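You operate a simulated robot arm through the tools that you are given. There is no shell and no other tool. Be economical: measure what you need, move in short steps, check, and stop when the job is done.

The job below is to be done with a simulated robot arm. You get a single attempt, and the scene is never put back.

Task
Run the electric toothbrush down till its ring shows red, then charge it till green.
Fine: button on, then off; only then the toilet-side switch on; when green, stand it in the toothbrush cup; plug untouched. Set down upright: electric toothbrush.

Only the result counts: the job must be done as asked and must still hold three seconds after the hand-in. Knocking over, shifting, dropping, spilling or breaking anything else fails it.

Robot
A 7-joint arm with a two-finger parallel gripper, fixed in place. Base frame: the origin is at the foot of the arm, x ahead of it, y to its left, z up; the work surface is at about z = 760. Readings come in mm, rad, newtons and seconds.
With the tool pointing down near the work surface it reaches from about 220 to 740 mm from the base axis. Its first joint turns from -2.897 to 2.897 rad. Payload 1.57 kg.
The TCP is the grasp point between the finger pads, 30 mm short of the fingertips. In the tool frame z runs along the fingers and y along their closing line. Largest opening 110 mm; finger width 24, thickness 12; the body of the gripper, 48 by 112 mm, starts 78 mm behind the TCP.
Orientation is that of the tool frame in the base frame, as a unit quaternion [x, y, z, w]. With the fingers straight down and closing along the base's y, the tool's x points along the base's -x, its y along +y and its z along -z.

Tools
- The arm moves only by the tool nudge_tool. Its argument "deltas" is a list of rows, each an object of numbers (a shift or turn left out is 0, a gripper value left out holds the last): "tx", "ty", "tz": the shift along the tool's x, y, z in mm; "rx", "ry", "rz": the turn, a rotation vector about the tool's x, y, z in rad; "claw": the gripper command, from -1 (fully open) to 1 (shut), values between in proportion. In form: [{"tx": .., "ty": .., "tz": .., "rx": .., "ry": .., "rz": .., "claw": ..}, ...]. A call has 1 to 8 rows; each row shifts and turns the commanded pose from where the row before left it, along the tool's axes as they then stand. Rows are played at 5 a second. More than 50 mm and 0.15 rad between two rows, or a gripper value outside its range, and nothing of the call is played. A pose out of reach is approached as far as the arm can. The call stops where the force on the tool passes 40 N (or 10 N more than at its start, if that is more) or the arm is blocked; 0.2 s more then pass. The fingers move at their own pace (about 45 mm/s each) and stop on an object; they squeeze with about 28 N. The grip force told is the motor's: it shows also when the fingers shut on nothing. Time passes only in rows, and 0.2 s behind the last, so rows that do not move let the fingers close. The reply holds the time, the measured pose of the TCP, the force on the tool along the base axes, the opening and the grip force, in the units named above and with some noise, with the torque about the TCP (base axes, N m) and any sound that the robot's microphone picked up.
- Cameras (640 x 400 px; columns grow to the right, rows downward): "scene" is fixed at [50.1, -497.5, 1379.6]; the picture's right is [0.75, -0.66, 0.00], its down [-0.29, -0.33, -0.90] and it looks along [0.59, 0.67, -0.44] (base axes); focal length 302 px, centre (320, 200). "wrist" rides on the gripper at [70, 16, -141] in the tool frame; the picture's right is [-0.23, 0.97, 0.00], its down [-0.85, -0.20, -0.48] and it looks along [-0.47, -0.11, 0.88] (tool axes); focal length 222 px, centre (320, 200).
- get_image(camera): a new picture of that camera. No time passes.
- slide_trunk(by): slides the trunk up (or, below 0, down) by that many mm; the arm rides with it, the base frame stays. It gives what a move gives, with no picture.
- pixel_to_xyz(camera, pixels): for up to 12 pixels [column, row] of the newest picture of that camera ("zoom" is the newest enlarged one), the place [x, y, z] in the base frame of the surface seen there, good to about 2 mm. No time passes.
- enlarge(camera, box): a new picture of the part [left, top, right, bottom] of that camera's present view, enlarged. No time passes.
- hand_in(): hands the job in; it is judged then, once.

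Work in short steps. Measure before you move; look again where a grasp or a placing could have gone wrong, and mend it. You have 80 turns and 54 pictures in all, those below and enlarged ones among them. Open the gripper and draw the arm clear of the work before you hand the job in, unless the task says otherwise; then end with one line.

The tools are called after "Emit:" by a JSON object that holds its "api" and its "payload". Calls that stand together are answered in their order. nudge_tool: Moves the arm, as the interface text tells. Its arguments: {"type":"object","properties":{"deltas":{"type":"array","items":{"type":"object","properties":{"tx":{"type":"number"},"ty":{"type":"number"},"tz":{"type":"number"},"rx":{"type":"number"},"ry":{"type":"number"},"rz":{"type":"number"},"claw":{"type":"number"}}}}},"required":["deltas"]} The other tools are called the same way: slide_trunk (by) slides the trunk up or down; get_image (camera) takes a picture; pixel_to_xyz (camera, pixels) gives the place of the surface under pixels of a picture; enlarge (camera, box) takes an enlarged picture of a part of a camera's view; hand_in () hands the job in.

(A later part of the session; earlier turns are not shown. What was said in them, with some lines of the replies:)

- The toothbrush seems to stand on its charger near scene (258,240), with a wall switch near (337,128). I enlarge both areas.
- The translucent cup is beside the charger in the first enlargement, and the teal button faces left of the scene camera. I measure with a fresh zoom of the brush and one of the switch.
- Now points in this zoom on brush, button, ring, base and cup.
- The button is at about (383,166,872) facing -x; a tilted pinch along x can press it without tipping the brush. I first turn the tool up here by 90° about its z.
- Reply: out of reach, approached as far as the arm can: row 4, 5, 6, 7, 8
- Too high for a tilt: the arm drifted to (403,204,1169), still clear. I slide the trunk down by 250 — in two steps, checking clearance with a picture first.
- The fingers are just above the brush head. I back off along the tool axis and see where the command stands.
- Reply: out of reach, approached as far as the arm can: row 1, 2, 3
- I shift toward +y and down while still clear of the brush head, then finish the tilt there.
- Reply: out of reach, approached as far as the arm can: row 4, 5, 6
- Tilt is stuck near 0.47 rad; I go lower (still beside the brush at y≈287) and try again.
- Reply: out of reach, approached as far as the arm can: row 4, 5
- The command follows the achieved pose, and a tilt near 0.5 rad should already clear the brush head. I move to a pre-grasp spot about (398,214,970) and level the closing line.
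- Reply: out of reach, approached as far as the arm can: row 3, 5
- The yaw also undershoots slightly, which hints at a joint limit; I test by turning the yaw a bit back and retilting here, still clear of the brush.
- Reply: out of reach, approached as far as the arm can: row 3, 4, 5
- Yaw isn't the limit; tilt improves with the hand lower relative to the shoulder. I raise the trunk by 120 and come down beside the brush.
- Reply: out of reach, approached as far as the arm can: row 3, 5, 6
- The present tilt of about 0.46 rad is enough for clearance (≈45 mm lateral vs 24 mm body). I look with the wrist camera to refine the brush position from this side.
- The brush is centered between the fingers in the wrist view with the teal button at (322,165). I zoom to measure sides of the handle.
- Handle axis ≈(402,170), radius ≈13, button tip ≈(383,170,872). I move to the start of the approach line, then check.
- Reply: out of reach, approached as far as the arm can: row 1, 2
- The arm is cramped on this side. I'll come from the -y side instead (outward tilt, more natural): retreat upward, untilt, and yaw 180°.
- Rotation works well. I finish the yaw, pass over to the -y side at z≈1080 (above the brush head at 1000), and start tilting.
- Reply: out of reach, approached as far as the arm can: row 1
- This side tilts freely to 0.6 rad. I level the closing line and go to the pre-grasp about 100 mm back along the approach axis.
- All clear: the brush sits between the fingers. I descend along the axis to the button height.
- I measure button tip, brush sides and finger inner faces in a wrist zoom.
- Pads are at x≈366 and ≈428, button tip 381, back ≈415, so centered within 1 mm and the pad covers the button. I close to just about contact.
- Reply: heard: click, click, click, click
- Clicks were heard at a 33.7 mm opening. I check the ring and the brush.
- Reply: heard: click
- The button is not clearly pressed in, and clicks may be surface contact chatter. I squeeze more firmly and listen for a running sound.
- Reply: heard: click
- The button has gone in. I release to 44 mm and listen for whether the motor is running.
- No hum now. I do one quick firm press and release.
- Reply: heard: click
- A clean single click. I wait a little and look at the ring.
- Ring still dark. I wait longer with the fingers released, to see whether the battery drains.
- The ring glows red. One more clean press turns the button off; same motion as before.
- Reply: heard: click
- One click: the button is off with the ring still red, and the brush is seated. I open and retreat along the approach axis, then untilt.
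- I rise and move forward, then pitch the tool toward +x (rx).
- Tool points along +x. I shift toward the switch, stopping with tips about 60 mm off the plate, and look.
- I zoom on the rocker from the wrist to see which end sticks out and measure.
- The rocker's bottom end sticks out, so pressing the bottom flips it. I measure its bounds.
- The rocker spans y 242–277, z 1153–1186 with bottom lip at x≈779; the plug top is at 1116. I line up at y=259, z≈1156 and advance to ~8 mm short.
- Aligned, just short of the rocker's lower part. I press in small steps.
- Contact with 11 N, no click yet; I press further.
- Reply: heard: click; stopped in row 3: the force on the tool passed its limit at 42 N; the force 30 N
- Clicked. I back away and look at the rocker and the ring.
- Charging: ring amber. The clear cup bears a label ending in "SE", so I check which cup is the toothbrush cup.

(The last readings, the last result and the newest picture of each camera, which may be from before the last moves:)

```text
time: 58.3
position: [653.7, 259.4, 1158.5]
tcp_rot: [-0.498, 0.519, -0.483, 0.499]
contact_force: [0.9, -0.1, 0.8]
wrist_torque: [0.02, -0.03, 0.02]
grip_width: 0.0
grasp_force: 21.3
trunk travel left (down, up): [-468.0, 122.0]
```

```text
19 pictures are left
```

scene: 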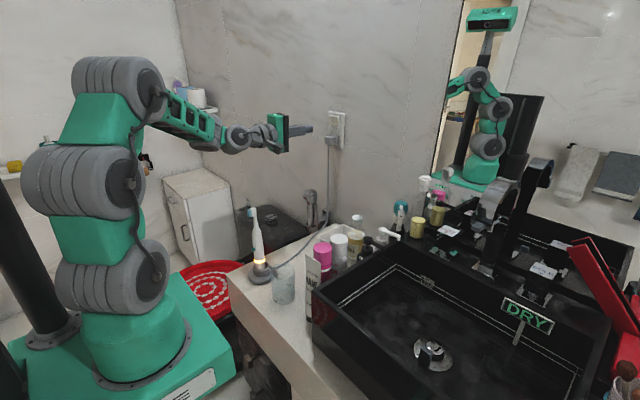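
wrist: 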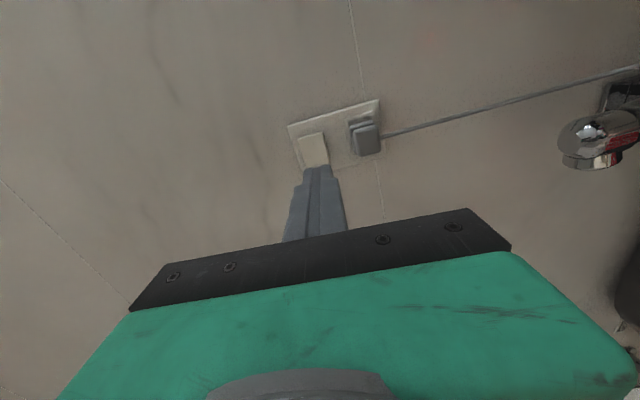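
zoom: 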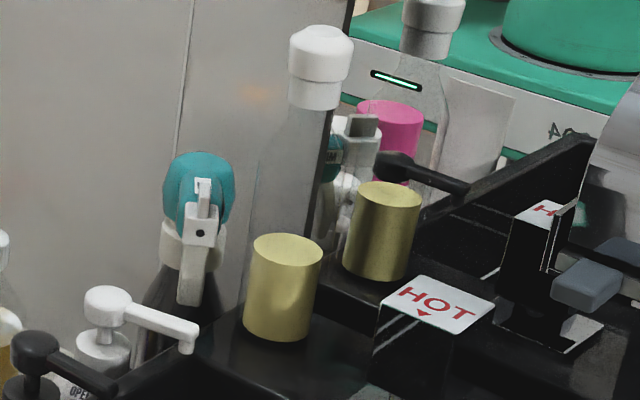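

The clear cup is labelled "RINSE". I look for the toothbrush cup at the far right, around (620,370).

Emit:
{"api": "enlarge", "payload": {"camera": "scene", "box": [540, 230, 640, 400]}}

Emit:
{"api": "pixel_to_xyz", "payload": {"camera": "scene", "pixels": [[443, 209], [443, 222], [627, 368], [625, 390], [600, 290], [401, 217], [425, 183], [610, 390]]}}

```text
2.35 times, centred on (590, 315) of scene
```

zoom: 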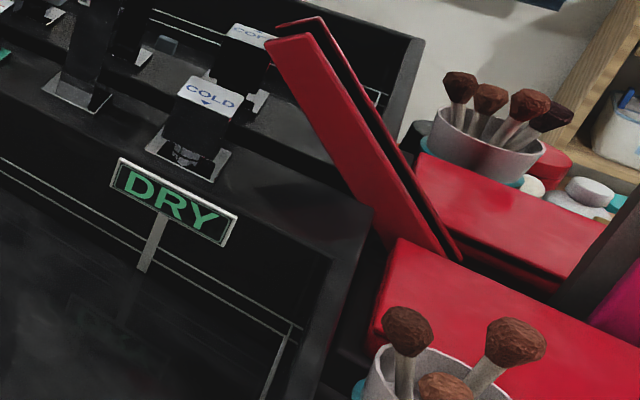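

```text
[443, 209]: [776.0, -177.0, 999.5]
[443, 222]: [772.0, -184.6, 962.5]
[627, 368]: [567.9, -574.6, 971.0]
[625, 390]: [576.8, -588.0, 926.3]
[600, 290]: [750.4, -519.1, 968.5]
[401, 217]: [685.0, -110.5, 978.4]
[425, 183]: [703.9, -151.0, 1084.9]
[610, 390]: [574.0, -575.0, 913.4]
```

That's a makeup-brush pot. The gold cup at (416,225) is a candidate; I turn the hand to tool y=+y and view the ledge from the wrist camera. First retreat and rotate.

Emit:
{"api": "nudge_tool", "payload": {"deltas": [{"tz": -45}, {"tz": -45, "tx": 30}, {"tx": 45}, {"tx": 45}, {"rz": 0.145}, {"rz": 0.145}, {"rz": 0.145}, {"rz": 0.145}]}}

Emit:
{"api": "nudge_tool", "payload": {"deltas": [{"rz": 0.145}, {"rz": 0.145}, {"rz": 0.145}, {"rz": 0.145}, {"rz": 0.145}, {"rz": 0.145}, {"rz": 0.12}, {}]}}

Emit:
{"api": "nudge_tool", "payload": {"deltas": [{"ry": 0.145}, {"ry": 0.145}, {"ry": 0.145}, {"ry": 0.145}, {"ry": 0.145}, {"ry": 0.145}, {}]}}

Emit:
{"api": "get_image", "payload": {"camera": "wrist"}}

```text
refused: row 2 steps farther than a row can; nothing moved
```

```text
time: 60.1
position: [655.0, 259.9, 1157.1]
tcp_rot: [-0.191, 0.693, -0.186, 0.67]
contact_force: [-0.5, -0.8, 0.7]
wrist_torque: [0.0, -0.03, 0.03]
grip_width: 0.0
grasp_force: 21.3
trunk travel left (down, up): [-468.0, 122.0]
```

```text
time: 61.7
position: [655.2, 261.3, 1158.4]
tcp_rot: [-0.101, 0.903, -0.248, 0.336]
contact_force: [0.5, 0.5, -0.1]
wrist_torque: [-0.01, 0.01, -0.01]
grip_width: 0.2
grasp_force: 21.1
trunk travel left (down, up): [-468.0, 122.0]
```

```text
17 pictures are left
```

wrist: 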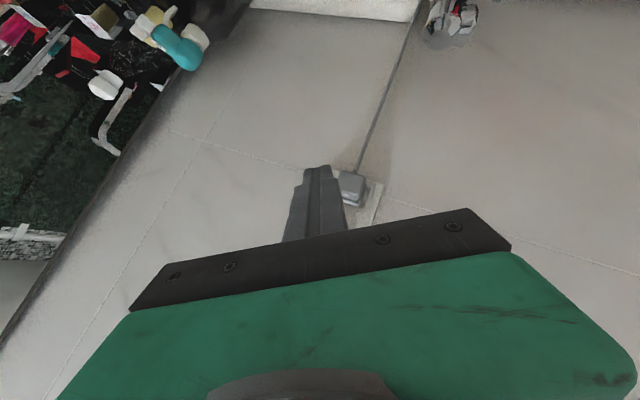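

The first row set was refused but the rest played safely. I move off over the sink at z≈1197 for a look at the ledge.

Emit:
{"api": "nudge_tool", "payload": {"deltas": [{"tx": 25.4, "ty": -33.1, "tz": -4.3}, {"tx": 25.4, "ty": -33.1, "tz": -4.3}, {"tx": 25.4, "ty": -33.1, "tz": -4.3}, {"tx": 25.4, "ty": -33.1, "tz": -4.3}, {"tx": 25.4, "ty": -33.1, "tz": -4.3}, {"tx": 25.4, "ty": -33.1, "tz": -4.3}, {"tx": 25.4, "ty": -33.1, "tz": -4.3}]}}

Emit:
{"api": "get_image", "payload": {"camera": "wrist"}}

Emit:
{"api": "enlarge", "payload": {"camera": "scene", "box": [230, 200, 310, 310]}}

```text
time: 63.3
position: [498.5, 14.3, 1207.1]
tcp_rot: [-0.094, 0.91, -0.25, 0.316]
contact_force: [0.0, -0.3, 0.5]
wrist_torque: [0.0, -0.03, -0.01]
grip_width: 0.0
grasp_force: 21.4
trunk travel left (down, up): [-468.0, 122.0]
```

```text
16 pictures are left
```

wrist: 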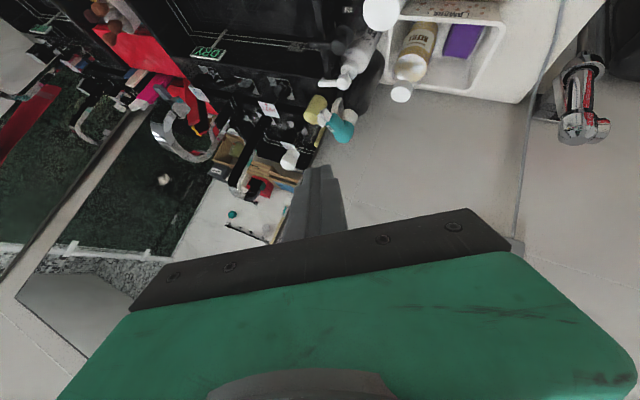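

```text
3.64 times, centred on (270, 255) of scene
```

zoom: 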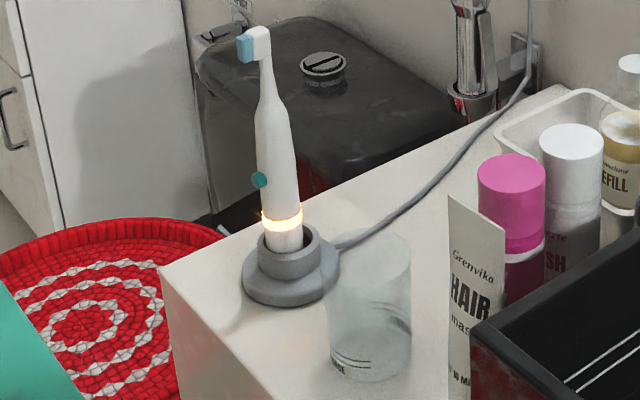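

Emit:
{"api": "enlarge", "payload": {"camera": "wrist", "box": [230, 60, 390, 180]}}

Emit:
{"api": "pixel_to_xyz", "payload": {"camera": "wrist", "pixels": [[315, 103], [312, 115], [340, 128], [352, 105], [290, 157], [345, 80], [345, 45]]}}

```text
3.33 times, centred on (310, 120) of wrist
```

zoom: 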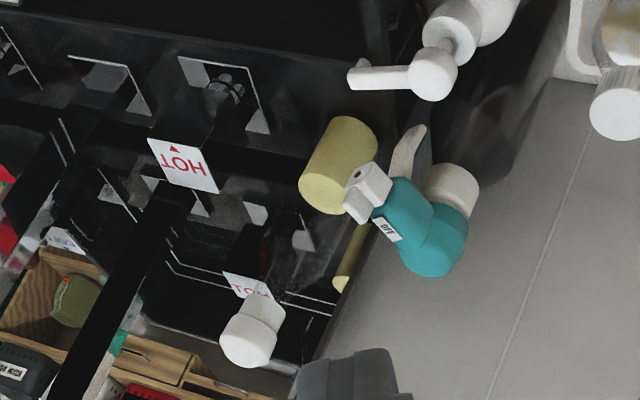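

```text
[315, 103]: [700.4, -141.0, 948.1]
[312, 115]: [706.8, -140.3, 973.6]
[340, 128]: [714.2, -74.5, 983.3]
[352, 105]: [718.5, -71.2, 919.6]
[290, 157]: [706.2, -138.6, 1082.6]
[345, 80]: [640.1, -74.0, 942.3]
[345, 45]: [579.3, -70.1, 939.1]
```

The gold item is liquid inside a white-capped bottle, not a cup. I check other possible places: the far-right part from the wrist view, and the shelf in the scene view.

Emit:
{"api": "enlarge", "payload": {"camera": "wrist", "box": [20, 0, 260, 150]}}

Emit:
{"api": "enlarge", "payload": {"camera": "scene", "box": [0, 60, 230, 200]}}

```text
2.67 times, centred on (140, 75) of wrist
```

zoom: 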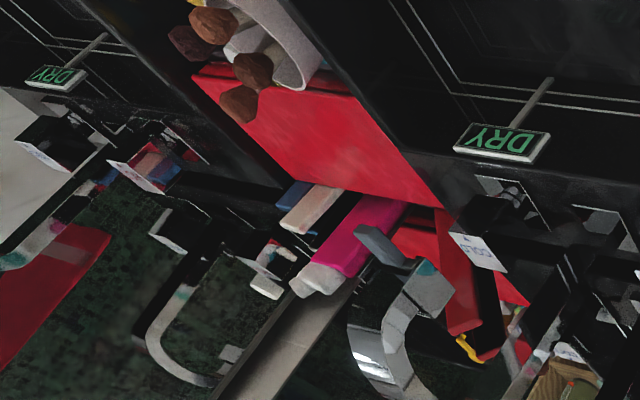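

```text
2.78 times, centred on (115, 130) of scene
```

zoom: 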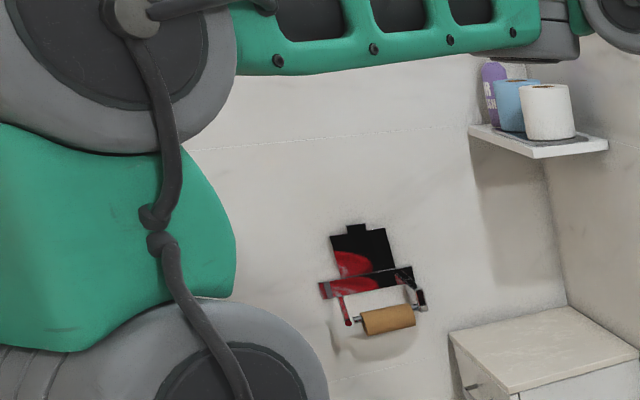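

No other usable cup: the clear cup beside the charger is the tooth mug, so I take it as the toothbrush cup. I now bring the hand to an outward tilt with the closing line along y.

Emit:
{"api": "nudge_tool", "payload": {"deltas": [{"rx": -0.075, "ry": -0.073, "rz": -0.0955, "claw": -1}, {"rx": -0.075, "ry": -0.073, "rz": -0.0955}, {"rx": -0.075, "ry": -0.073, "rz": -0.0955}, {"rx": -0.075, "ry": -0.073, "rz": -0.0955}, {"rz": 0.129}, {"rz": 0.129}, {"rz": 0.129}, {"rz": 0.129}]}}

Emit:
{"api": "nudge_tool", "payload": {"deltas": [{"rz": 0.129}, {"rz": 0.129}, {}]}}

```text
time: 65.1
position: [499.1, 15.1, 1204.0]
tcp_rot: [-0.116, 0.908, -0.052, 0.4]
contact_force: [0.9, -0.2, 0.9]
wrist_torque: [-0.02, 0.03, -0.01]
grip_width: 110.2
grasp_force: 0.1
trunk travel left (down, up): [-468.0, 122.0]
```

```text
time: 65.9
position: [500.4, 14.5, 1203.8]
tcp_rot: [0.002, 0.915, 0.0, 0.403]
contact_force: [0.2, 0.0, -0.4]
wrist_torque: [0.06, 0.01, -0.02]
grip_width: 110.2
grasp_force: 0.0
trunk travel left (down, up): [-468.0, 122.0]
```

Orientation is clean. I go to (320,168,1154) and then down to the pre-grasp height.

Emit:
{"api": "nudge_tool", "payload": {"deltas": [{"tx": 26.4, "ty": 25.5, "tz": -16.5}, {"tx": 26.4, "ty": 25.5, "tz": -16.5}, {"tx": 26.4, "ty": 25.5, "tz": -16.5}, {"tx": 26.4, "ty": 25.5, "tz": -16.5}, {"tx": 26.4, "ty": 25.5, "tz": -16.5}, {"tx": 26.4, "ty": 25.5, "tz": -16.5}, {}]}}

```text
time: 67.5
position: [319.3, 164.8, 1154.2]
tcp_rot: [0.0, 0.915, 0.001, 0.403]
contact_force: [0.0, 0.5, 0.4]
wrist_torque: [-0.02, 0.03, 0.0]
grip_width: 109.9
grasp_force: 0.0
trunk travel left (down, up): [-468.0, 122.0]
```

Emit:
{"api": "nudge_tool", "payload": {"deltas": [{"tx": 33.2, "tz": 30.4}, {"tx": 33.2, "tz": 30.4}, {"tx": 33.2, "tz": 30.4}, {"tx": 33.2, "tz": 30.4}, {}]}}

Emit:
{"api": "get_image", "payload": {"camera": "wrist"}}

```text
time: 68.7
position: [319.8, 170.8, 975.4]
tcp_rot: [0.0, 0.916, 0.0, 0.402]
contact_force: [-0.1, -0.9, -0.2]
wrist_torque: [-0.03, 0.01, 0.0]
grip_width: 110.2
grasp_force: 0.0
trunk travel left (down, up): [-468.0, 122.0]
```

```text
11 pictures are left
```

wrist: 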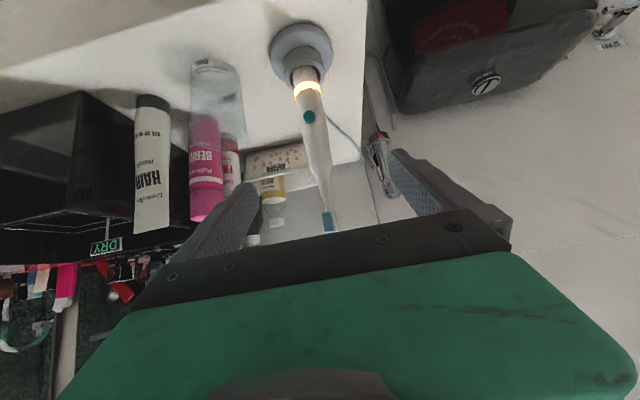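

Ring still amber. I measure the brush axis and the cup from this picture.

Emit:
{"api": "pixel_to_xyz", "payload": {"camera": "wrist", "pixels": [[309, 100], [300, 105], [321, 105], [310, 116], [316, 150], [322, 185], [209, 62], [216, 110], [205, 80], [238, 110], [193, 100], [215, 68]]}}

Emit:
{"api": "pixel_to_xyz", "payload": {"camera": "scene", "pixels": [[272, 280], [280, 285], [290, 282], [295, 285], [273, 268], [285, 300], [294, 270], [283, 265], [278, 292]]}}

```text
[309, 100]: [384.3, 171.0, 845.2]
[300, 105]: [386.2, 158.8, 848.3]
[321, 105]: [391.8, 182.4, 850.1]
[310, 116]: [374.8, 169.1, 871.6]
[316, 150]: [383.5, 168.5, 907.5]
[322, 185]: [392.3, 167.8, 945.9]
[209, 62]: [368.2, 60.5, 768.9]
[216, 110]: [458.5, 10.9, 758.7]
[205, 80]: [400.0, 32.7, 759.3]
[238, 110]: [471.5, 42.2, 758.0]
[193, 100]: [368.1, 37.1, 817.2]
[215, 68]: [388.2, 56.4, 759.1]
```

```text
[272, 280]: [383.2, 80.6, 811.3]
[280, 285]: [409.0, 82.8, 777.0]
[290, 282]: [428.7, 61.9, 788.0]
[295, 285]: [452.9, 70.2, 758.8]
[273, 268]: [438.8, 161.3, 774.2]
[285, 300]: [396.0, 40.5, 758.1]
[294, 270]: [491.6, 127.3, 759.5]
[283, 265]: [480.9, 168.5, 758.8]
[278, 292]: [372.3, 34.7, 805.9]
```

Brush axis now ≈(397,169.5); cup centre ≈(398,51), rim z≈849, radius ≈31. I wait here for green.

Emit:
{"api": "nudge_tool", "payload": {"deltas": [{}, {}, {}, {}, {}, {}, {}, {}]}}

Emit:
{"api": "nudge_tool", "payload": {"deltas": [{}, {}, {}, {}, {}, {}, {}, {}]}}

Emit:
{"api": "nudge_tool", "payload": {"deltas": [{}, {}, {}, {}, {}, {}, {}, {}]}}

Emit:
{"api": "nudge_tool", "payload": {"deltas": [{}, {}, {}, {}, {}, {}, {}, {}]}}

Emit:
{"api": "nudge_tool", "payload": {"deltas": [{}, {}, {}, {}, {}, {}, {}, {}]}}

Emit:
{"api": "nudge_tool", "payload": {"deltas": [{}, {}, {}, {}, {}, {}, {}, {}]}}

Emit:
{"api": "enlarge", "payload": {"camera": "wrist", "box": [180, 10, 380, 135]}}

```text
time: 70.5
position: [320.1, 170.2, 975.6]
tcp_rot: [0.001, 0.916, -0.001, 0.402]
contact_force: [-0.8, 0.2, -0.6]
wrist_torque: [0.01, 0.02, 0.0]
grip_width: 110.0
grasp_force: 0.0
trunk travel left (down, up): [-468.0, 122.0]
```

```text
time: 72.3
position: [319.9, 170.7, 975.8]
tcp_rot: [0.001, 0.916, -0.001, 0.402]
contact_force: [0.0, -0.4, 0.9]
wrist_torque: [0.04, 0.03, 0.0]
grip_width: 110.0
grasp_force: 0.1
trunk travel left (down, up): [-468.0, 122.0]
```

```text
time: 74.1
position: [320.1, 170.7, 975.4]
tcp_rot: [0.001, 0.916, 0.0, 0.401]
contact_force: [0.4, 0.2, -0.3]
wrist_torque: [0.03, 0.0, 0.02]
grip_width: 110.0
grasp_force: 0.1
trunk travel left (down, up): [-468.0, 122.0]
```

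```text
time: 75.9
position: [320.4, 171.7, 977.0]
tcp_rot: [0.001, 0.916, -0.001, 0.402]
contact_force: [-0.7, 0.0, -0.5]
wrist_torque: [0.02, 0.0, -0.01]
grip_width: 109.9
grasp_force: 0.2
trunk travel left (down, up): [-468.0, 122.0]
```

```text
time: 77.7
position: [319.8, 170.1, 976.6]
tcp_rot: [0.0, 0.916, 0.0, 0.402]
contact_force: [0.3, -0.7, 1.2]
wrist_torque: [0.01, 0.01, 0.05]
grip_width: 109.8
grasp_force: 0.1
trunk travel left (down, up): [-468.0, 122.0]
```

```text
time: 79.5
position: [320.7, 171.4, 975.3]
tcp_rot: [0.001, 0.915, -0.001, 0.403]
contact_force: [-0.2, -0.1, -1.0]
wrist_torque: [-0.03, 0.0, 0.02]
grip_width: 110.0
grasp_force: 0.0
trunk travel left (down, up): [-468.0, 122.0]
```

```text
3.20 times, centred on (280, 72) of wrist
```

zoom: 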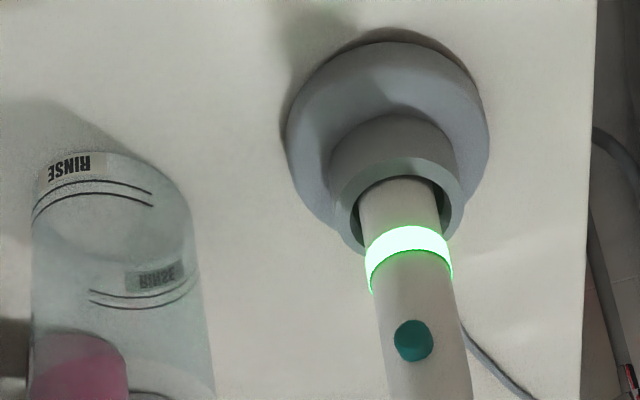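

The ring is green. I advance to the grasp at about (398,169.5,902) and close.

Emit:
{"api": "nudge_tool", "payload": {"deltas": [{"tx": 0.5, "ty": -0.4, "tz": 36}, {"tx": 0.5, "ty": -0.4, "tz": 36}, {"tx": 0.5, "ty": -0.4, "tz": 35}, {"claw": -0.1}, {}, {}]}}

Emit:
{"api": "enlarge", "payload": {"camera": "wrist", "box": [220, 60, 420, 260]}}

```text
time: 80.9
position: [397.9, 166.1, 901.0]
tcp_rot: [0.001, 0.915, 0.0, 0.403]
contact_force: [-0.1, 0.2, 0.6]
wrist_torque: [0.0, -0.01, -0.03]
grip_width: 60.3
grasp_force: 0.1
trunk travel left (down, up): [-468.0, 122.0]
```

```text
2.00 times, centred on (320, 160) of wrist
```

zoom: 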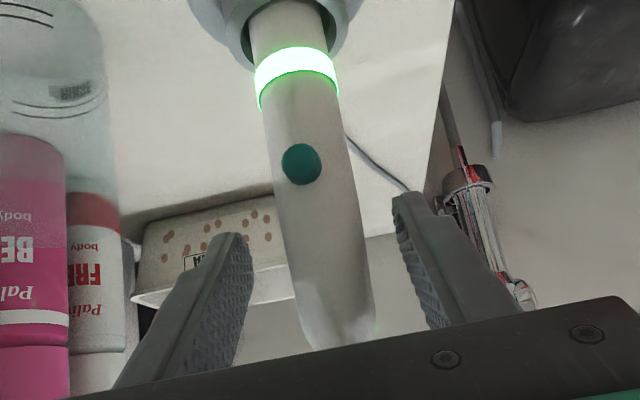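

I check the handle's sides against the finger faces before closing.

Emit:
{"api": "pixel_to_xyz", "payload": {"camera": "zoom", "pixels": [[290, 260], [320, 260], [345, 260], [283, 230], [348, 230], [246, 250], [402, 240], [300, 300], [335, 300], [365, 300]]}}

```text
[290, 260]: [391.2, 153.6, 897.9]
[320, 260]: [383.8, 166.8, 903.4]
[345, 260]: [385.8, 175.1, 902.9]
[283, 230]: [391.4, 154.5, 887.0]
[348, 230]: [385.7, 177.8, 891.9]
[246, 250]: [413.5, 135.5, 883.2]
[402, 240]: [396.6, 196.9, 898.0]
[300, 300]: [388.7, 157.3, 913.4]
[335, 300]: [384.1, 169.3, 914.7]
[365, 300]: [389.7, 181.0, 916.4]
```

Handle centre y≈168 versus finger centre ≈166.3; I shift +1.5 and close firmly.

Emit:
{"api": "nudge_tool", "payload": {"deltas": [{"ty": 1.5}, {"claw": 0.3}, {"claw": 0.45}, {"claw": 1}, {}, {}]}}

```text
time: 82.3
position: [397.6, 166.7, 901.2]
tcp_rot: [0.0, 0.916, 0.0, 0.402]
contact_force: [0.1, -0.2, 0.0]
wrist_torque: [0.06, 0.02, -0.03]
grip_width: 26.1
grasp_force: 28.2
trunk travel left (down, up): [-468.0, 122.0]
```

Firm grip at 26.1 mm, no side force. I lift straight up 100 mm.

Emit:
{"api": "nudge_tool", "payload": {"deltas": [{"tx": -11, "tz": -10.1}, {"tx": -11, "tz": -10.1}, {"tx": -18.4, "tz": -16.9}, {"tx": -18.4, "tz": -16.9}, {"tx": -18.4, "tz": -16.9}, {}]}}

Emit:
{"api": "enlarge", "payload": {"camera": "scene", "box": [220, 170, 330, 310]}}

```text
time: 83.7
position: [396.9, 166.9, 1005.3]
tcp_rot: [0.001, 0.916, 0.0, 0.402]
contact_force: [-0.3, 0.3, -2.0]
wrist_torque: [-0.01, 0.01, 0.03]
grip_width: 26.6
grasp_force: 28.1
trunk travel left (down, up): [-468.0, 122.0]
```

```text
2.86 times, centred on (275, 240) of scene
```

zoom: 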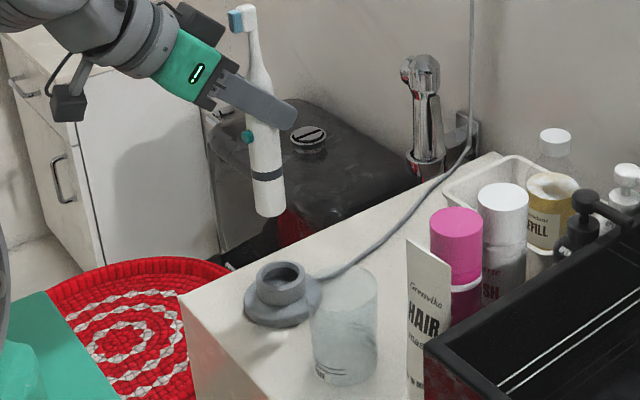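

Lifted cleanly. I measure the held brush (bottom, sides, head) for tilt and length.

Emit:
{"api": "pixel_to_xyz", "payload": {"camera": "zoom", "pixels": [[270, 212], [269, 200], [266, 176], [263, 140], [258, 75], [252, 20], [247, 136], [345, 270], [345, 300], [375, 285], [313, 300], [275, 268]]}}

```text
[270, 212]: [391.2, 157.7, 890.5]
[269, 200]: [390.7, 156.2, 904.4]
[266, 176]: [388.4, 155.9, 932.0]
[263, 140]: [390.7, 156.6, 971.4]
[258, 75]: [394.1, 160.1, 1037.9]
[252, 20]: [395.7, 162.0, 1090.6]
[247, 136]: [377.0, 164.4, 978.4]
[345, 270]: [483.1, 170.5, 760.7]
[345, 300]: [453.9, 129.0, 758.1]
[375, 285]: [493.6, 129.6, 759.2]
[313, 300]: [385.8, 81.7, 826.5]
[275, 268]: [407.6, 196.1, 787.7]
```

The brush is vertical, its bottom 118 mm below the TCP, which would leave the fingertips barely above the cup rim (≈850). I set it back in the charger to re-grip 12 mm higher.

Emit:
{"api": "nudge_tool", "payload": {"deltas": [{"tx": 18.4, "tz": 16.9}, {"tx": 18.4, "tz": 16.9}, {"tx": 18.4, "tz": 16.9}, {"tx": 11, "tz": 10.1}, {"tx": 10, "tz": 9.1}, {}]}}

```text
time: 85.1
position: [396.7, 168.3, 903.5]
tcp_rot: [0.002, 0.916, -0.001, 0.402]
contact_force: [0.0, 0.0, -2.2]
wrist_torque: [-0.02, 0.0, -0.01]
grip_width: 26.5
grasp_force: 28.4
trunk travel left (down, up): [-468.0, 122.0]
```

Seated to within ~1 mm with no contact force. I lower 1.5 mm, release slightly, rise 13 mm and close again.

Emit:
{"api": "nudge_tool", "payload": {"deltas": [{"tx": 1.1, "tz": 1.0}, {"claw": 0.35}, {}, {"tx": -9.6, "tz": -8.8}, {}, {"claw": 1}, {}, {}]}}

```text
time: 86.9
position: [395.5, 168.8, 915.5]
tcp_rot: [0.001, 0.916, -0.001, 0.402]
contact_force: [-0.2, -0.5, 0.0]
wrist_torque: [-0.07, 0.05, 0.03]
grip_width: 25.8
grasp_force: 28.1
trunk travel left (down, up): [-468.0, 122.0]
```

Good grip at 25.8 mm. I lift 100 mm, and move toward the cup in y by -117 mm.

Emit:
{"api": "nudge_tool", "payload": {"deltas": [{"tx": -11, "tz": -10.1}, {"tx": -11, "tz": -10.1}, {"tx": -18.4, "tz": -16.9}, {"tx": -18.4, "tz": -16.9}, {"tx": -18.4, "tz": -16.9}, {}]}}

Emit:
{"api": "nudge_tool", "payload": {"deltas": [{"ty": -30}, {"ty": -30}, {"ty": -30}, {"ty": -27}, {}]}}

Emit:
{"api": "enlarge", "payload": {"camera": "scene", "box": [235, 190, 335, 310]}}

Emit:
{"api": "get_image", "payload": {"camera": "wrist"}}

```text
time: 88.3
position: [397.1, 171.0, 1020.3]
tcp_rot: [0.001, 0.916, 0.0, 0.402]
contact_force: [0.2, -0.8, -3.0]
wrist_torque: [-0.01, -0.01, 0.0]
grip_width: 26.0
grasp_force: 27.8
trunk travel left (down, up): [-468.0, 122.0]
```

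```text
time: 89.7
position: [385.1, 71.6, 984.9]
tcp_rot: [-0.048, 0.932, -0.008, 0.358]
contact_force: [0.1, 1.5, 19.8]
wrist_torque: [0.26, 0.03, -0.02]
grip_width: 26.6
grasp_force: 27.9
trunk travel left (down, up): [-468.0, 122.0]
stopped in row 5: the arm was blocked; the commanded pose is now the measured one
```

```text
3.33 times, centred on (285, 250) of scene
```

zoom: 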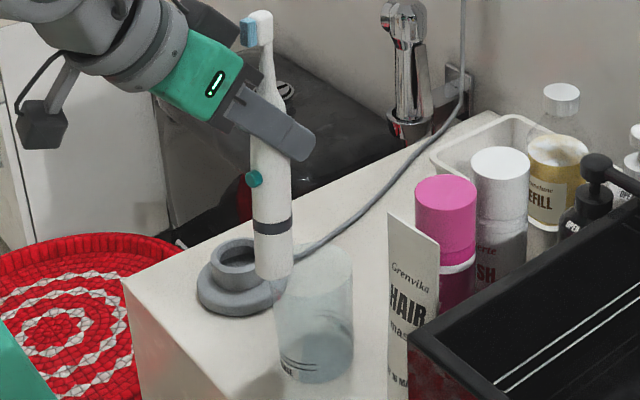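

```text
6 pictures are left
```

wrist: 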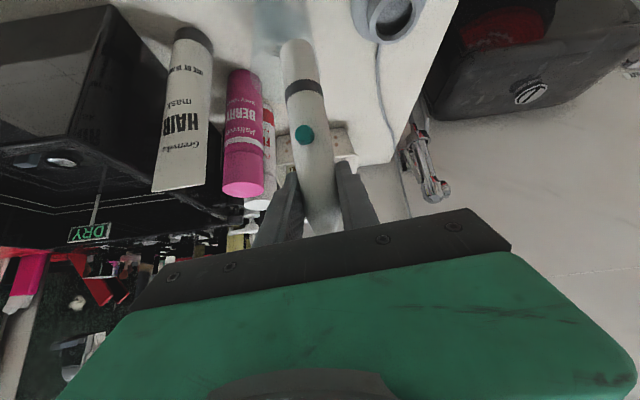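

The arm got cramped near its base and sank until the brush bottom met the cup's rim level. I raise at once, and measure the tube beside the cup for clearance.

Emit:
{"api": "pixel_to_xyz", "payload": {"camera": "zoom", "pixels": [[400, 225], [430, 245], [400, 300], [395, 380], [310, 375], [290, 375], [278, 310], [352, 300], [272, 270], [262, 180], [345, 350]]}}

Emit:
{"api": "nudge_tool", "payload": {"deltas": [{"tx": -13, "ty": -1, "tz": -15}, {"tx": -20, "ty": -1.5, "tz": -22}, {}]}}

```text
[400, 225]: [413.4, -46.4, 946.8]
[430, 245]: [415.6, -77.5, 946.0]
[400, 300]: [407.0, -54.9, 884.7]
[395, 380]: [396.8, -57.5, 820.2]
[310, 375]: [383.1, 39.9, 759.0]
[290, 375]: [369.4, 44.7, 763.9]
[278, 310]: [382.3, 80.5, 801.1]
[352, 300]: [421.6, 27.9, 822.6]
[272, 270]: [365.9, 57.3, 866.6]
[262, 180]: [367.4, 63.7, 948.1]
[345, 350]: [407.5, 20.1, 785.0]
```

```text
time: 90.5
position: [383.5, 67.5, 1012.1]
tcp_rot: [-0.049, 0.942, -0.024, 0.333]
contact_force: [-0.4, -0.5, -0.6]
wrist_torque: [0.01, -0.01, 0.02]
grip_width: 26.1
grasp_force: 28.1
trunk travel left (down, up): [-468.0, 122.0]
```

Clear of the cup now. The tube stands at (410,-46..-80) up to z≈948. I turn the hand about the vertical by +0.84 so the wrist moves away from the base.

Emit:
{"api": "nudge_tool", "payload": {"deltas": [{"tx": -6, "tz": -8}, {"rx": -0.0875, "ry": -0.011, "rz": -0.109}, {"rx": -0.0875, "ry": -0.011, "rz": -0.109}, {"rx": -0.0875, "ry": -0.011, "rz": -0.109}, {"rx": -0.0875, "ry": -0.011, "rz": -0.109}, {"rx": -0.0875, "ry": -0.011, "rz": -0.109}, {"rx": -0.0875, "ry": -0.011, "rz": -0.109}, {}]}}

```text
time: 91.2
position: [341.1, 160.1, 988.6]
tcp_rot: [-0.284, 0.914, 0.063, 0.285]
contact_force: [-0.3, 0.4, -2.5]
wrist_torque: [0.05, 0.0, -0.01]
grip_width: 26.1
grasp_force: 27.8
trunk travel left (down, up): [-468.0, 122.0]
stopped in row 3: the arm was blocked; the commanded pose is now the measured one
```

The arm jumped to (341,160,989) and was blocked; I must see what state everything is in.

Emit:
{"api": "get_image", "payload": {"camera": "scene"}}

```text
5 pictures are left
```

scene: 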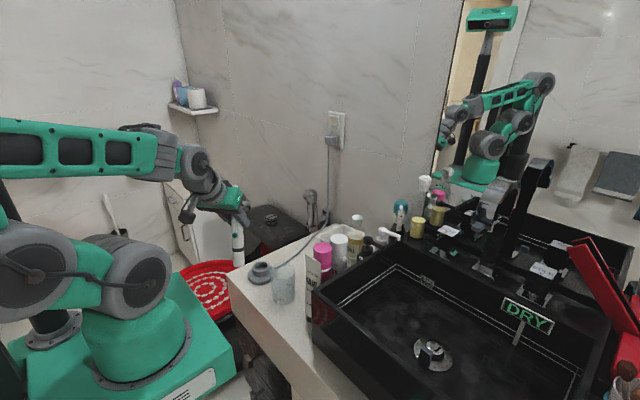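

Cup, charger and the rest stand unmoved; the arm has folded back on itself. I measure some arm joints to choose a better trunk height.

Emit:
{"api": "pixel_to_xyz", "payload": {"camera": "scene", "pixels": [[148, 283], [20, 270], [130, 335], [20, 145], [150, 150], [195, 160], [185, 215], [238, 262], [237, 225], [283, 270], [283, 297]]}}

```text
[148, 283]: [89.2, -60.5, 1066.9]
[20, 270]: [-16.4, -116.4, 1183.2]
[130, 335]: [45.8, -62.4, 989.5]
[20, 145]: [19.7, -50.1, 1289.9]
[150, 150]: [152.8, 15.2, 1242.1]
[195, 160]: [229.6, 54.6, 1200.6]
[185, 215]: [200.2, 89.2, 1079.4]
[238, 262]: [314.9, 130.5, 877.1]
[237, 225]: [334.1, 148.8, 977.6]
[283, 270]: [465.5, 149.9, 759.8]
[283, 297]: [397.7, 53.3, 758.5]
```

Shoulder is at z≈1075 and the wrist at ≈1200, so it is overfolded. I raise the hand straight up, then lower the trunk by the same amount, in steps.

Emit:
{"api": "nudge_tool", "payload": {"deltas": [{"tx": -11, "ty": -1, "tz": -16.6}, {"tx": -11, "ty": -1, "tz": -16.6}, {"tx": -13.9, "ty": -1.2, "tz": -20.8}, {"tx": -13.9, "ty": -1.2, "tz": -20.8}, {"tx": -13.9, "ty": -1.2, "tz": -20.8}, {}]}}

```text
time: 92.8
position: [338.8, 163.2, 1073.5]
tcp_rot: [-0.291, 0.923, 0.055, 0.246]
contact_force: [1.1, -0.5, -2.0]
wrist_torque: [0.03, -0.04, 0.01]
grip_width: 26.0
grasp_force: 28.1
trunk travel left (down, up): [-468.0, 122.0]
stopped in row 6: the arm was blocked; the commanded pose is now the measured one
```

Emit:
{"api": "slide_trunk", "payload": {"by": -90}}

Emit:
{"api": "nudge_tool", "payload": {"deltas": [{"tx": -10, "ty": -1, "tz": -17}, {"tx": -10, "ty": -1, "tz": -17}, {"tx": -12, "ty": -1.2, "tz": -21}, {"tx": -12, "ty": -1.2, "tz": -21}, {"tx": -12, "ty": -1.2, "tz": -21}, {}]}}

```text
time: 93.7
position: [261.2, 118.3, 896.1]
tcp_rot: [-0.301, 0.95, 0.016, 0.086]
contact_force: [-0.1, 0.0, -2.0]
wrist_torque: [0.03, -0.05, 0.01]
grip_width: 26.0
grasp_force: 27.8
trunk travel left (down, up): [-423.0, 167.0]
stopped: the arm was blocked; the commanded pose is now the measured one
```

```text
time: 95.1
position: [293.3, 135.0, 1000.0]
tcp_rot: [-0.299, 0.95, 0.018, 0.09]
contact_force: [-0.3, 0.4, -2.1]
wrist_torque: [0.03, -0.08, -0.01]
grip_width: 25.9
grasp_force: 28.4
trunk travel left (down, up): [-423.0, 167.0]
```

The arm is free again at (293,135,1000), with brush still firmly held. I move outward and up where it has room.

Emit:
{"api": "nudge_tool", "payload": {"deltas": [{"tx": -32.2, "ty": -12.1, "tz": -17.6}, {"tx": -32.2, "ty": -12.1, "tz": -17.6}, {"tx": -32.2, "ty": -12.1, "tz": -17.6}, {}]}}

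Emit:
{"api": "get_image", "payload": {"camera": "scene"}}

```text
time: 96.1
position: [385.2, 156.7, 1069.7]
tcp_rot: [-0.3, 0.95, 0.017, 0.088]
contact_force: [0.5, -0.1, -2.1]
wrist_torque: [0.04, 0.0, -0.04]
grip_width: 26.0
grasp_force: 27.7
trunk travel left (down, up): [-423.0, 167.0]
```

```text
4 pictures are left
```

scene: 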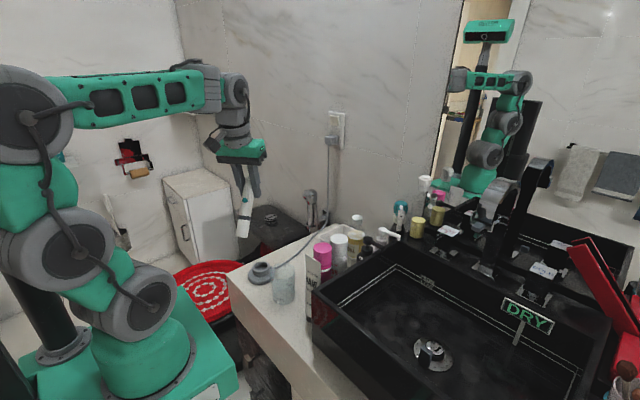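

All objects undisturbed. I'll set position and tilt up here over the cup (z≈1090) and then use the trunk itself to lower. Move over and tilt back so the brush is upright.

Emit:
{"api": "nudge_tool", "payload": {"deltas": [{"tx": 14.1, "ty": -30, "tz": -8.8}, {"tx": 14.1, "ty": -30, "tz": -8.8}, {"tx": 14.1, "ty": -30, "tz": -8.8}, {}]}}

Emit:
{"api": "nudge_tool", "payload": {"deltas": [{"ry": -0.11}, {"ry": -0.11}, {"ry": -0.11}, {}]}}

```text
time: 97.1
position: [395.3, 55.9, 1089.9]
tcp_rot: [-0.3, 0.95, 0.018, 0.089]
contact_force: [0.4, -0.5, -2.0]
wrist_torque: [0.03, -0.03, 0.04]
grip_width: 26.3
grasp_force: 27.9
trunk travel left (down, up): [-423.0, 167.0]
```

```text
time: 98.1
position: [397.1, 56.1, 1090.5]
tcp_rot: [-0.293, 0.922, 0.065, 0.244]
contact_force: [-0.1, -1.3, -1.6]
wrist_torque: [0.02, 0.03, 0.0]
grip_width: 26.2
grasp_force: 28.0
trunk travel left (down, up): [-423.0, 167.0]
```

Working smoothly. I add 0.3 yaw about the vertical and the remaining tilt.

Emit:
{"api": "nudge_tool", "payload": {"deltas": [{"rx": -0.049, "ry": -0.002, "rz": -0.087}, {"rx": -0.049, "ry": -0.002, "rz": -0.087}, {"rx": -0.049, "ry": -0.002, "rz": -0.087}, {"ry": -0.1}, {"ry": -0.1}, {}]}}

```text
time: 99.5
position: [397.8, 56.4, 1091.1]
tcp_rot: [-0.415, 0.841, 0.144, 0.316]
contact_force: [0.3, 0.0, -1.8]
wrist_torque: [0.01, -0.01, 0.03]
grip_width: 26.2
grasp_force: 28.4
trunk travel left (down, up): [-423.0, 167.0]
```

Nearly there: tilt 0.709 of 0.827. I finish tilt and roll, then check the brush's uprightness.

Emit:
{"api": "nudge_tool", "payload": {"deltas": [{"rx": -0.026, "ry": -0.06}, {"ry": -0.058}, {}]}}

Emit:
{"api": "enlarge", "payload": {"camera": "scene", "box": [215, 150, 345, 310]}}

```text
time: 100.3
position: [397.4, 58.0, 1090.2]
tcp_rot: [-0.41, 0.819, 0.18, 0.359]
contact_force: [-0.4, 0.7, -2.4]
wrist_torque: [-0.05, -0.03, 0.01]
grip_width: 26.2
grasp_force: 27.9
trunk travel left (down, up): [-423.0, 167.0]
```

```text
2.50 times, centred on (280, 230) of scene
```

zoom: 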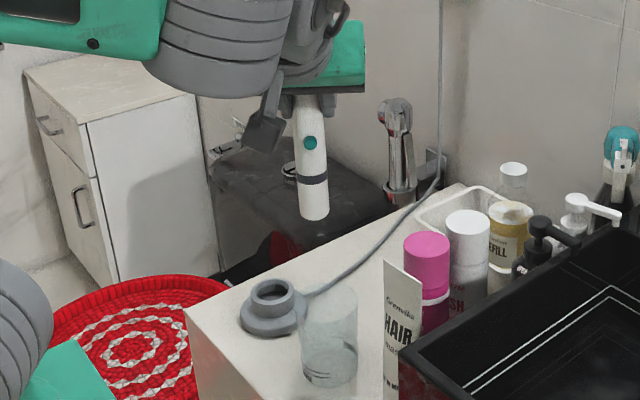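

I measure the held brush's line and cup points.

Emit:
{"api": "pixel_to_xyz", "payload": {"camera": "zoom", "pixels": [[315, 213], [314, 200], [302, 200], [326, 200], [312, 165], [300, 165], [324, 165], [310, 125], [310, 104], [305, 345], [350, 330], [340, 375]]}}

```text
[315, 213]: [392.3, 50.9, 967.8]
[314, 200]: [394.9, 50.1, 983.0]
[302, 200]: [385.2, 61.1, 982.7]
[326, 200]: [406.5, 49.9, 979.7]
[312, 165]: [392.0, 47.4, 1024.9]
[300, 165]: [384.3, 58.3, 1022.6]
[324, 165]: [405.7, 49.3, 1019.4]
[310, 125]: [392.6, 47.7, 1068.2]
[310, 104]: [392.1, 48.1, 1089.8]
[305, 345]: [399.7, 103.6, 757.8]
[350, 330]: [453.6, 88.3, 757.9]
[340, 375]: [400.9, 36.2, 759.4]
```

The brush is upright within 1.5° and its axis ≈(399.5,59); the cup fits centre (398,51.5), radius 33. I trim and then lower the trunk by 100.

Emit:
{"api": "nudge_tool", "payload": {"deltas": [{"tx": 3.9, "ty": -2.4, "tz": -4.2, "rx": 0.01, "ry": 0.02, "rz": -0.011}, {}, {}]}}

Emit:
{"api": "slide_trunk", "payload": {"by": -60}}

```text
time: 101.1
position: [396.0, 51.5, 1090.4]
tcp_rot: [-0.414, 0.821, 0.169, 0.354]
contact_force: [-0.9, -0.5, -2.6]
wrist_torque: [0.02, 0.01, 0.03]
grip_width: 26.3
grasp_force: 27.8
trunk travel left (down, up): [-423.0, 167.0]
```

```text
time: 102.1
position: [397.0, 52.4, 1030.7]
tcp_rot: [-0.415, 0.821, 0.169, 0.353]
contact_force: [-0.3, -0.1, -2.2]
wrist_torque: [-0.01, -0.03, -0.01]
grip_width: 26.1
grasp_force: 27.9
trunk travel left (down, up): [-363.0, 227.0]
```

Trunk lowering is clean. I go 35 lower, just above the rim, and check alignment.

Emit:
{"api": "slide_trunk", "payload": {"by": -37}}

Emit:
{"api": "enlarge", "payload": {"camera": "scene", "box": [250, 220, 320, 310]}}

```text
time: 102.9
position: [395.5, 51.2, 992.8]
tcp_rot: [-0.414, 0.821, 0.17, 0.355]
contact_force: [0.3, 0.2, -2.2]
wrist_torque: [-0.01, 0.03, 0.02]
grip_width: 26.2
grasp_force: 27.6
trunk travel left (down, up): [-326.0, 264.0]
```

```text
4.44 times, centred on (285, 265) of scene
```

zoom: 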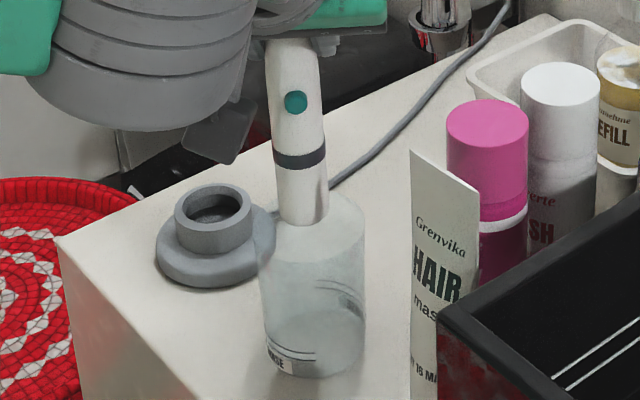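

I measure the brush's lower end and rim edge points.

Emit:
{"api": "pixel_to_xyz", "payload": {"camera": "zoom", "pixels": [[305, 222], [305, 200], [286, 205], [325, 205], [303, 185], [262, 235], [311, 264], [362, 240], [340, 258], [280, 258], [350, 203], [311, 275]]}}

```text
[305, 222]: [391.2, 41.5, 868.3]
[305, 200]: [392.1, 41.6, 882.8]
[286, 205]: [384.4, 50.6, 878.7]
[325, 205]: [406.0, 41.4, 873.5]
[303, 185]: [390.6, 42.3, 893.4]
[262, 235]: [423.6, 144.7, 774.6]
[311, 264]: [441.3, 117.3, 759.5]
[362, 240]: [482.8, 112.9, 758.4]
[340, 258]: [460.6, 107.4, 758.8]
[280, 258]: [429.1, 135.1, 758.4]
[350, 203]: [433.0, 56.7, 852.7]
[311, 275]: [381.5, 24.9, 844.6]
```

Brush axis ≈(399.8,51.3) versus cup centre ≈(400,51): well centered. I lower by 85, then finish with care.

Emit:
{"api": "slide_trunk", "payload": {"by": -50}}

Emit:
{"api": "slide_trunk", "payload": {"by": -38}}

```text
time: 103.8
position: [396.8, 51.5, 943.0]
tcp_rot: [-0.414, 0.821, 0.169, 0.355]
contact_force: [0.1, 0.0, -2.1]
wrist_torque: [-0.02, -0.01, 0.01]
grip_width: 26.1
grasp_force: 27.4
trunk travel left (down, up): [-276.0, 314.0]
```

```text
time: 104.6
position: [396.7, 51.7, 904.8]
tcp_rot: [-0.414, 0.821, 0.169, 0.354]
contact_force: [0.3, -1.1, -1.9]
wrist_torque: [-0.01, -0.04, -0.02]
grip_width: 26.3
grasp_force: 27.8
trunk travel left (down, up): [-238.0, 352.0]
```

Free of contact at 904.8. I lower in small slides watching the vertical force.

Emit:
{"api": "slide_trunk", "payload": {"by": -5}}

Emit:
{"api": "slide_trunk", "payload": {"by": -2}}

Emit:
{"api": "slide_trunk", "payload": {"by": -2}}

```text
time: 105.2
position: [395.9, 50.7, 899.6]
tcp_rot: [-0.414, 0.821, 0.169, 0.355]
contact_force: [0.2, -0.2, -2.3]
wrist_torque: [0.03, -0.02, -0.04]
grip_width: 26.2
grasp_force: 28.4
trunk travel left (down, up): [-233.0, 357.0]
```

```text
time: 105.7
position: [396.6, 50.2, 898.1]
tcp_rot: [-0.414, 0.821, 0.169, 0.354]
contact_force: [-0.2, 0.2, -1.7]
wrist_torque: [0.0, 0.01, -0.03]
grip_width: 26.2
grasp_force: 28.0
trunk travel left (down, up): [-231.0, 359.0]
```

```text
time: 106.2
position: [396.7, 51.5, 896.1]
tcp_rot: [-0.415, 0.821, 0.17, 0.354]
contact_force: [-0.2, -0.2, -1.4]
wrist_torque: [0.0, 0.0, 0.0]
grip_width: 25.9
grasp_force: 27.9
trunk travel left (down, up): [-229.0, 361.0]
```

Emit:
{"api": "slide_trunk", "payload": {"by": -1.5}}

Emit:
{"api": "slide_trunk", "payload": {"by": -1.5}}

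```text
time: 106.7
position: [396.2, 50.9, 894.8]
tcp_rot: [-0.414, 0.821, 0.169, 0.355]
contact_force: [0.0, -0.5, 6.0]
wrist_torque: [-0.05, 0.18, -0.02]
grip_width: 26.3
grasp_force: 28.3
trunk travel left (down, up): [-228.0, 362.0]
```

```text
time: 107.2
position: [396.2, 51.3, 895.0]
tcp_rot: [-0.416, 0.82, 0.169, 0.356]
contact_force: [-0.8, 0.2, 20.0]
wrist_torque: [-0.06, 0.1, -0.02]
grip_width: 26.4
grasp_force: 27.9
trunk travel left (down, up): [-226.0, 364.0]
```

The brush rests on the cup floor (20 N). I relieve 1.5 mm and open slightly and slowly.

Emit:
{"api": "slide_trunk", "payload": {"by": 1.5}}

Emit:
{"api": "nudge_tool", "payload": {"deltas": [{"claw": 0.5}, {"claw": 0.47}, {"claw": 0.43}, {"claw": 0.38}, {"claw": 0.3}, {"claw": 0.2}, {}]}}

```text
time: 107.7
position: [395.9, 50.8, 895.6]
tcp_rot: [-0.414, 0.821, 0.169, 0.355]
contact_force: [2.2, 1.9, 16.2]
wrist_torque: [0.12, -0.22, 0.03]
grip_width: 26.0
grasp_force: 28.4
trunk travel left (down, up): [-228.0, 362.0]
```

```text
time: 109.3
position: [396.3, 51.8, 894.4]
tcp_rot: [-0.414, 0.821, 0.169, 0.354]
contact_force: [-0.7, 0.0, 0.2]
wrist_torque: [-0.01, 0.02, 0.0]
grip_width: 43.7
grasp_force: 0.1
trunk travel left (down, up): [-228.0, 362.0]
5 turns are left
```

Released, no residual force. I open more and withdraw along the tool axis.

Emit:
{"api": "nudge_tool", "payload": {"deltas": [{"claw": -0.2}, {}, {"tz": -25}, {"tz": -35}, {"tz": -35}, {"tz": -35}, {}]}}

Emit:
{"api": "enlarge", "payload": {"camera": "scene", "box": [230, 170, 330, 310]}}

```text
time: 110.9
position: [380.7, 30.1, 920.6]
tcp_rot: [-0.414, 0.821, 0.17, 0.354]
contact_force: [0.2, -0.3, 0.9]
wrist_torque: [-0.03, 0.02, -0.02]
grip_width: 66.1
grasp_force: 0.1
out of reach, approached as far as the arm can: row 4, 5, 6
trunk travel left (down, up): [-228.0, 362.0]
```

```text
2.86 times, centred on (280, 240) of scene
4 turns are left
```

zoom: 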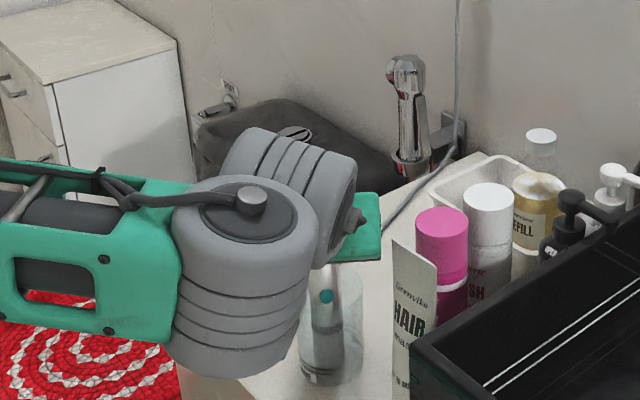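

The brush stands in the cup. The fingers are open around it with ample gap, so I raise the trunk to draw the hand straight up and clear, then check.

Emit:
{"api": "slide_trunk", "payload": {"by": 180}}

Emit:
{"api": "enlarge", "payload": {"camera": "scene", "box": [220, 170, 340, 310]}}

```text
time: 112.9
position: [381.3, 31.6, 1101.0]
tcp_rot: [-0.414, 0.821, 0.169, 0.355]
contact_force: [0.1, 0.3, 0.2]
wrist_torque: [-0.03, -0.04, 0.04]
grip_width: 65.9
grasp_force: 0.1
trunk travel left (down, up): [-408.0, 182.0]
```

```text
2.86 times, centred on (280, 240) of scene
3 turns are left
```

zoom: 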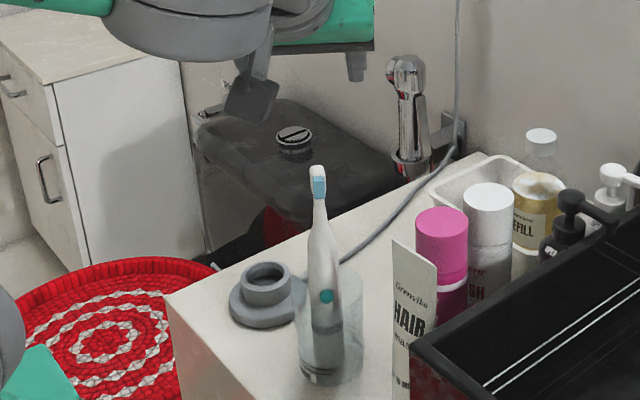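

The brush stands upright in the cup, charger and neighbours are in place, and the gripper is open and clear at z≈1101. I hand in.

Emit:
{"api": "hand_in", "payload": {}}

```text
The job is handed in.
```

The toothbrush was run down to red, switched off, charged to green and stood upright in the clear cup by the charger. That cup is labelled "RINSE"; I found no other cup in reach that could be the toothbrush cup. My first squeezes on the button also gave several stray clicks before the clean on and off presses. While I was moving it over, the brush pressed briefly on the cup's rim, but the last picture shows nothing knocked over.
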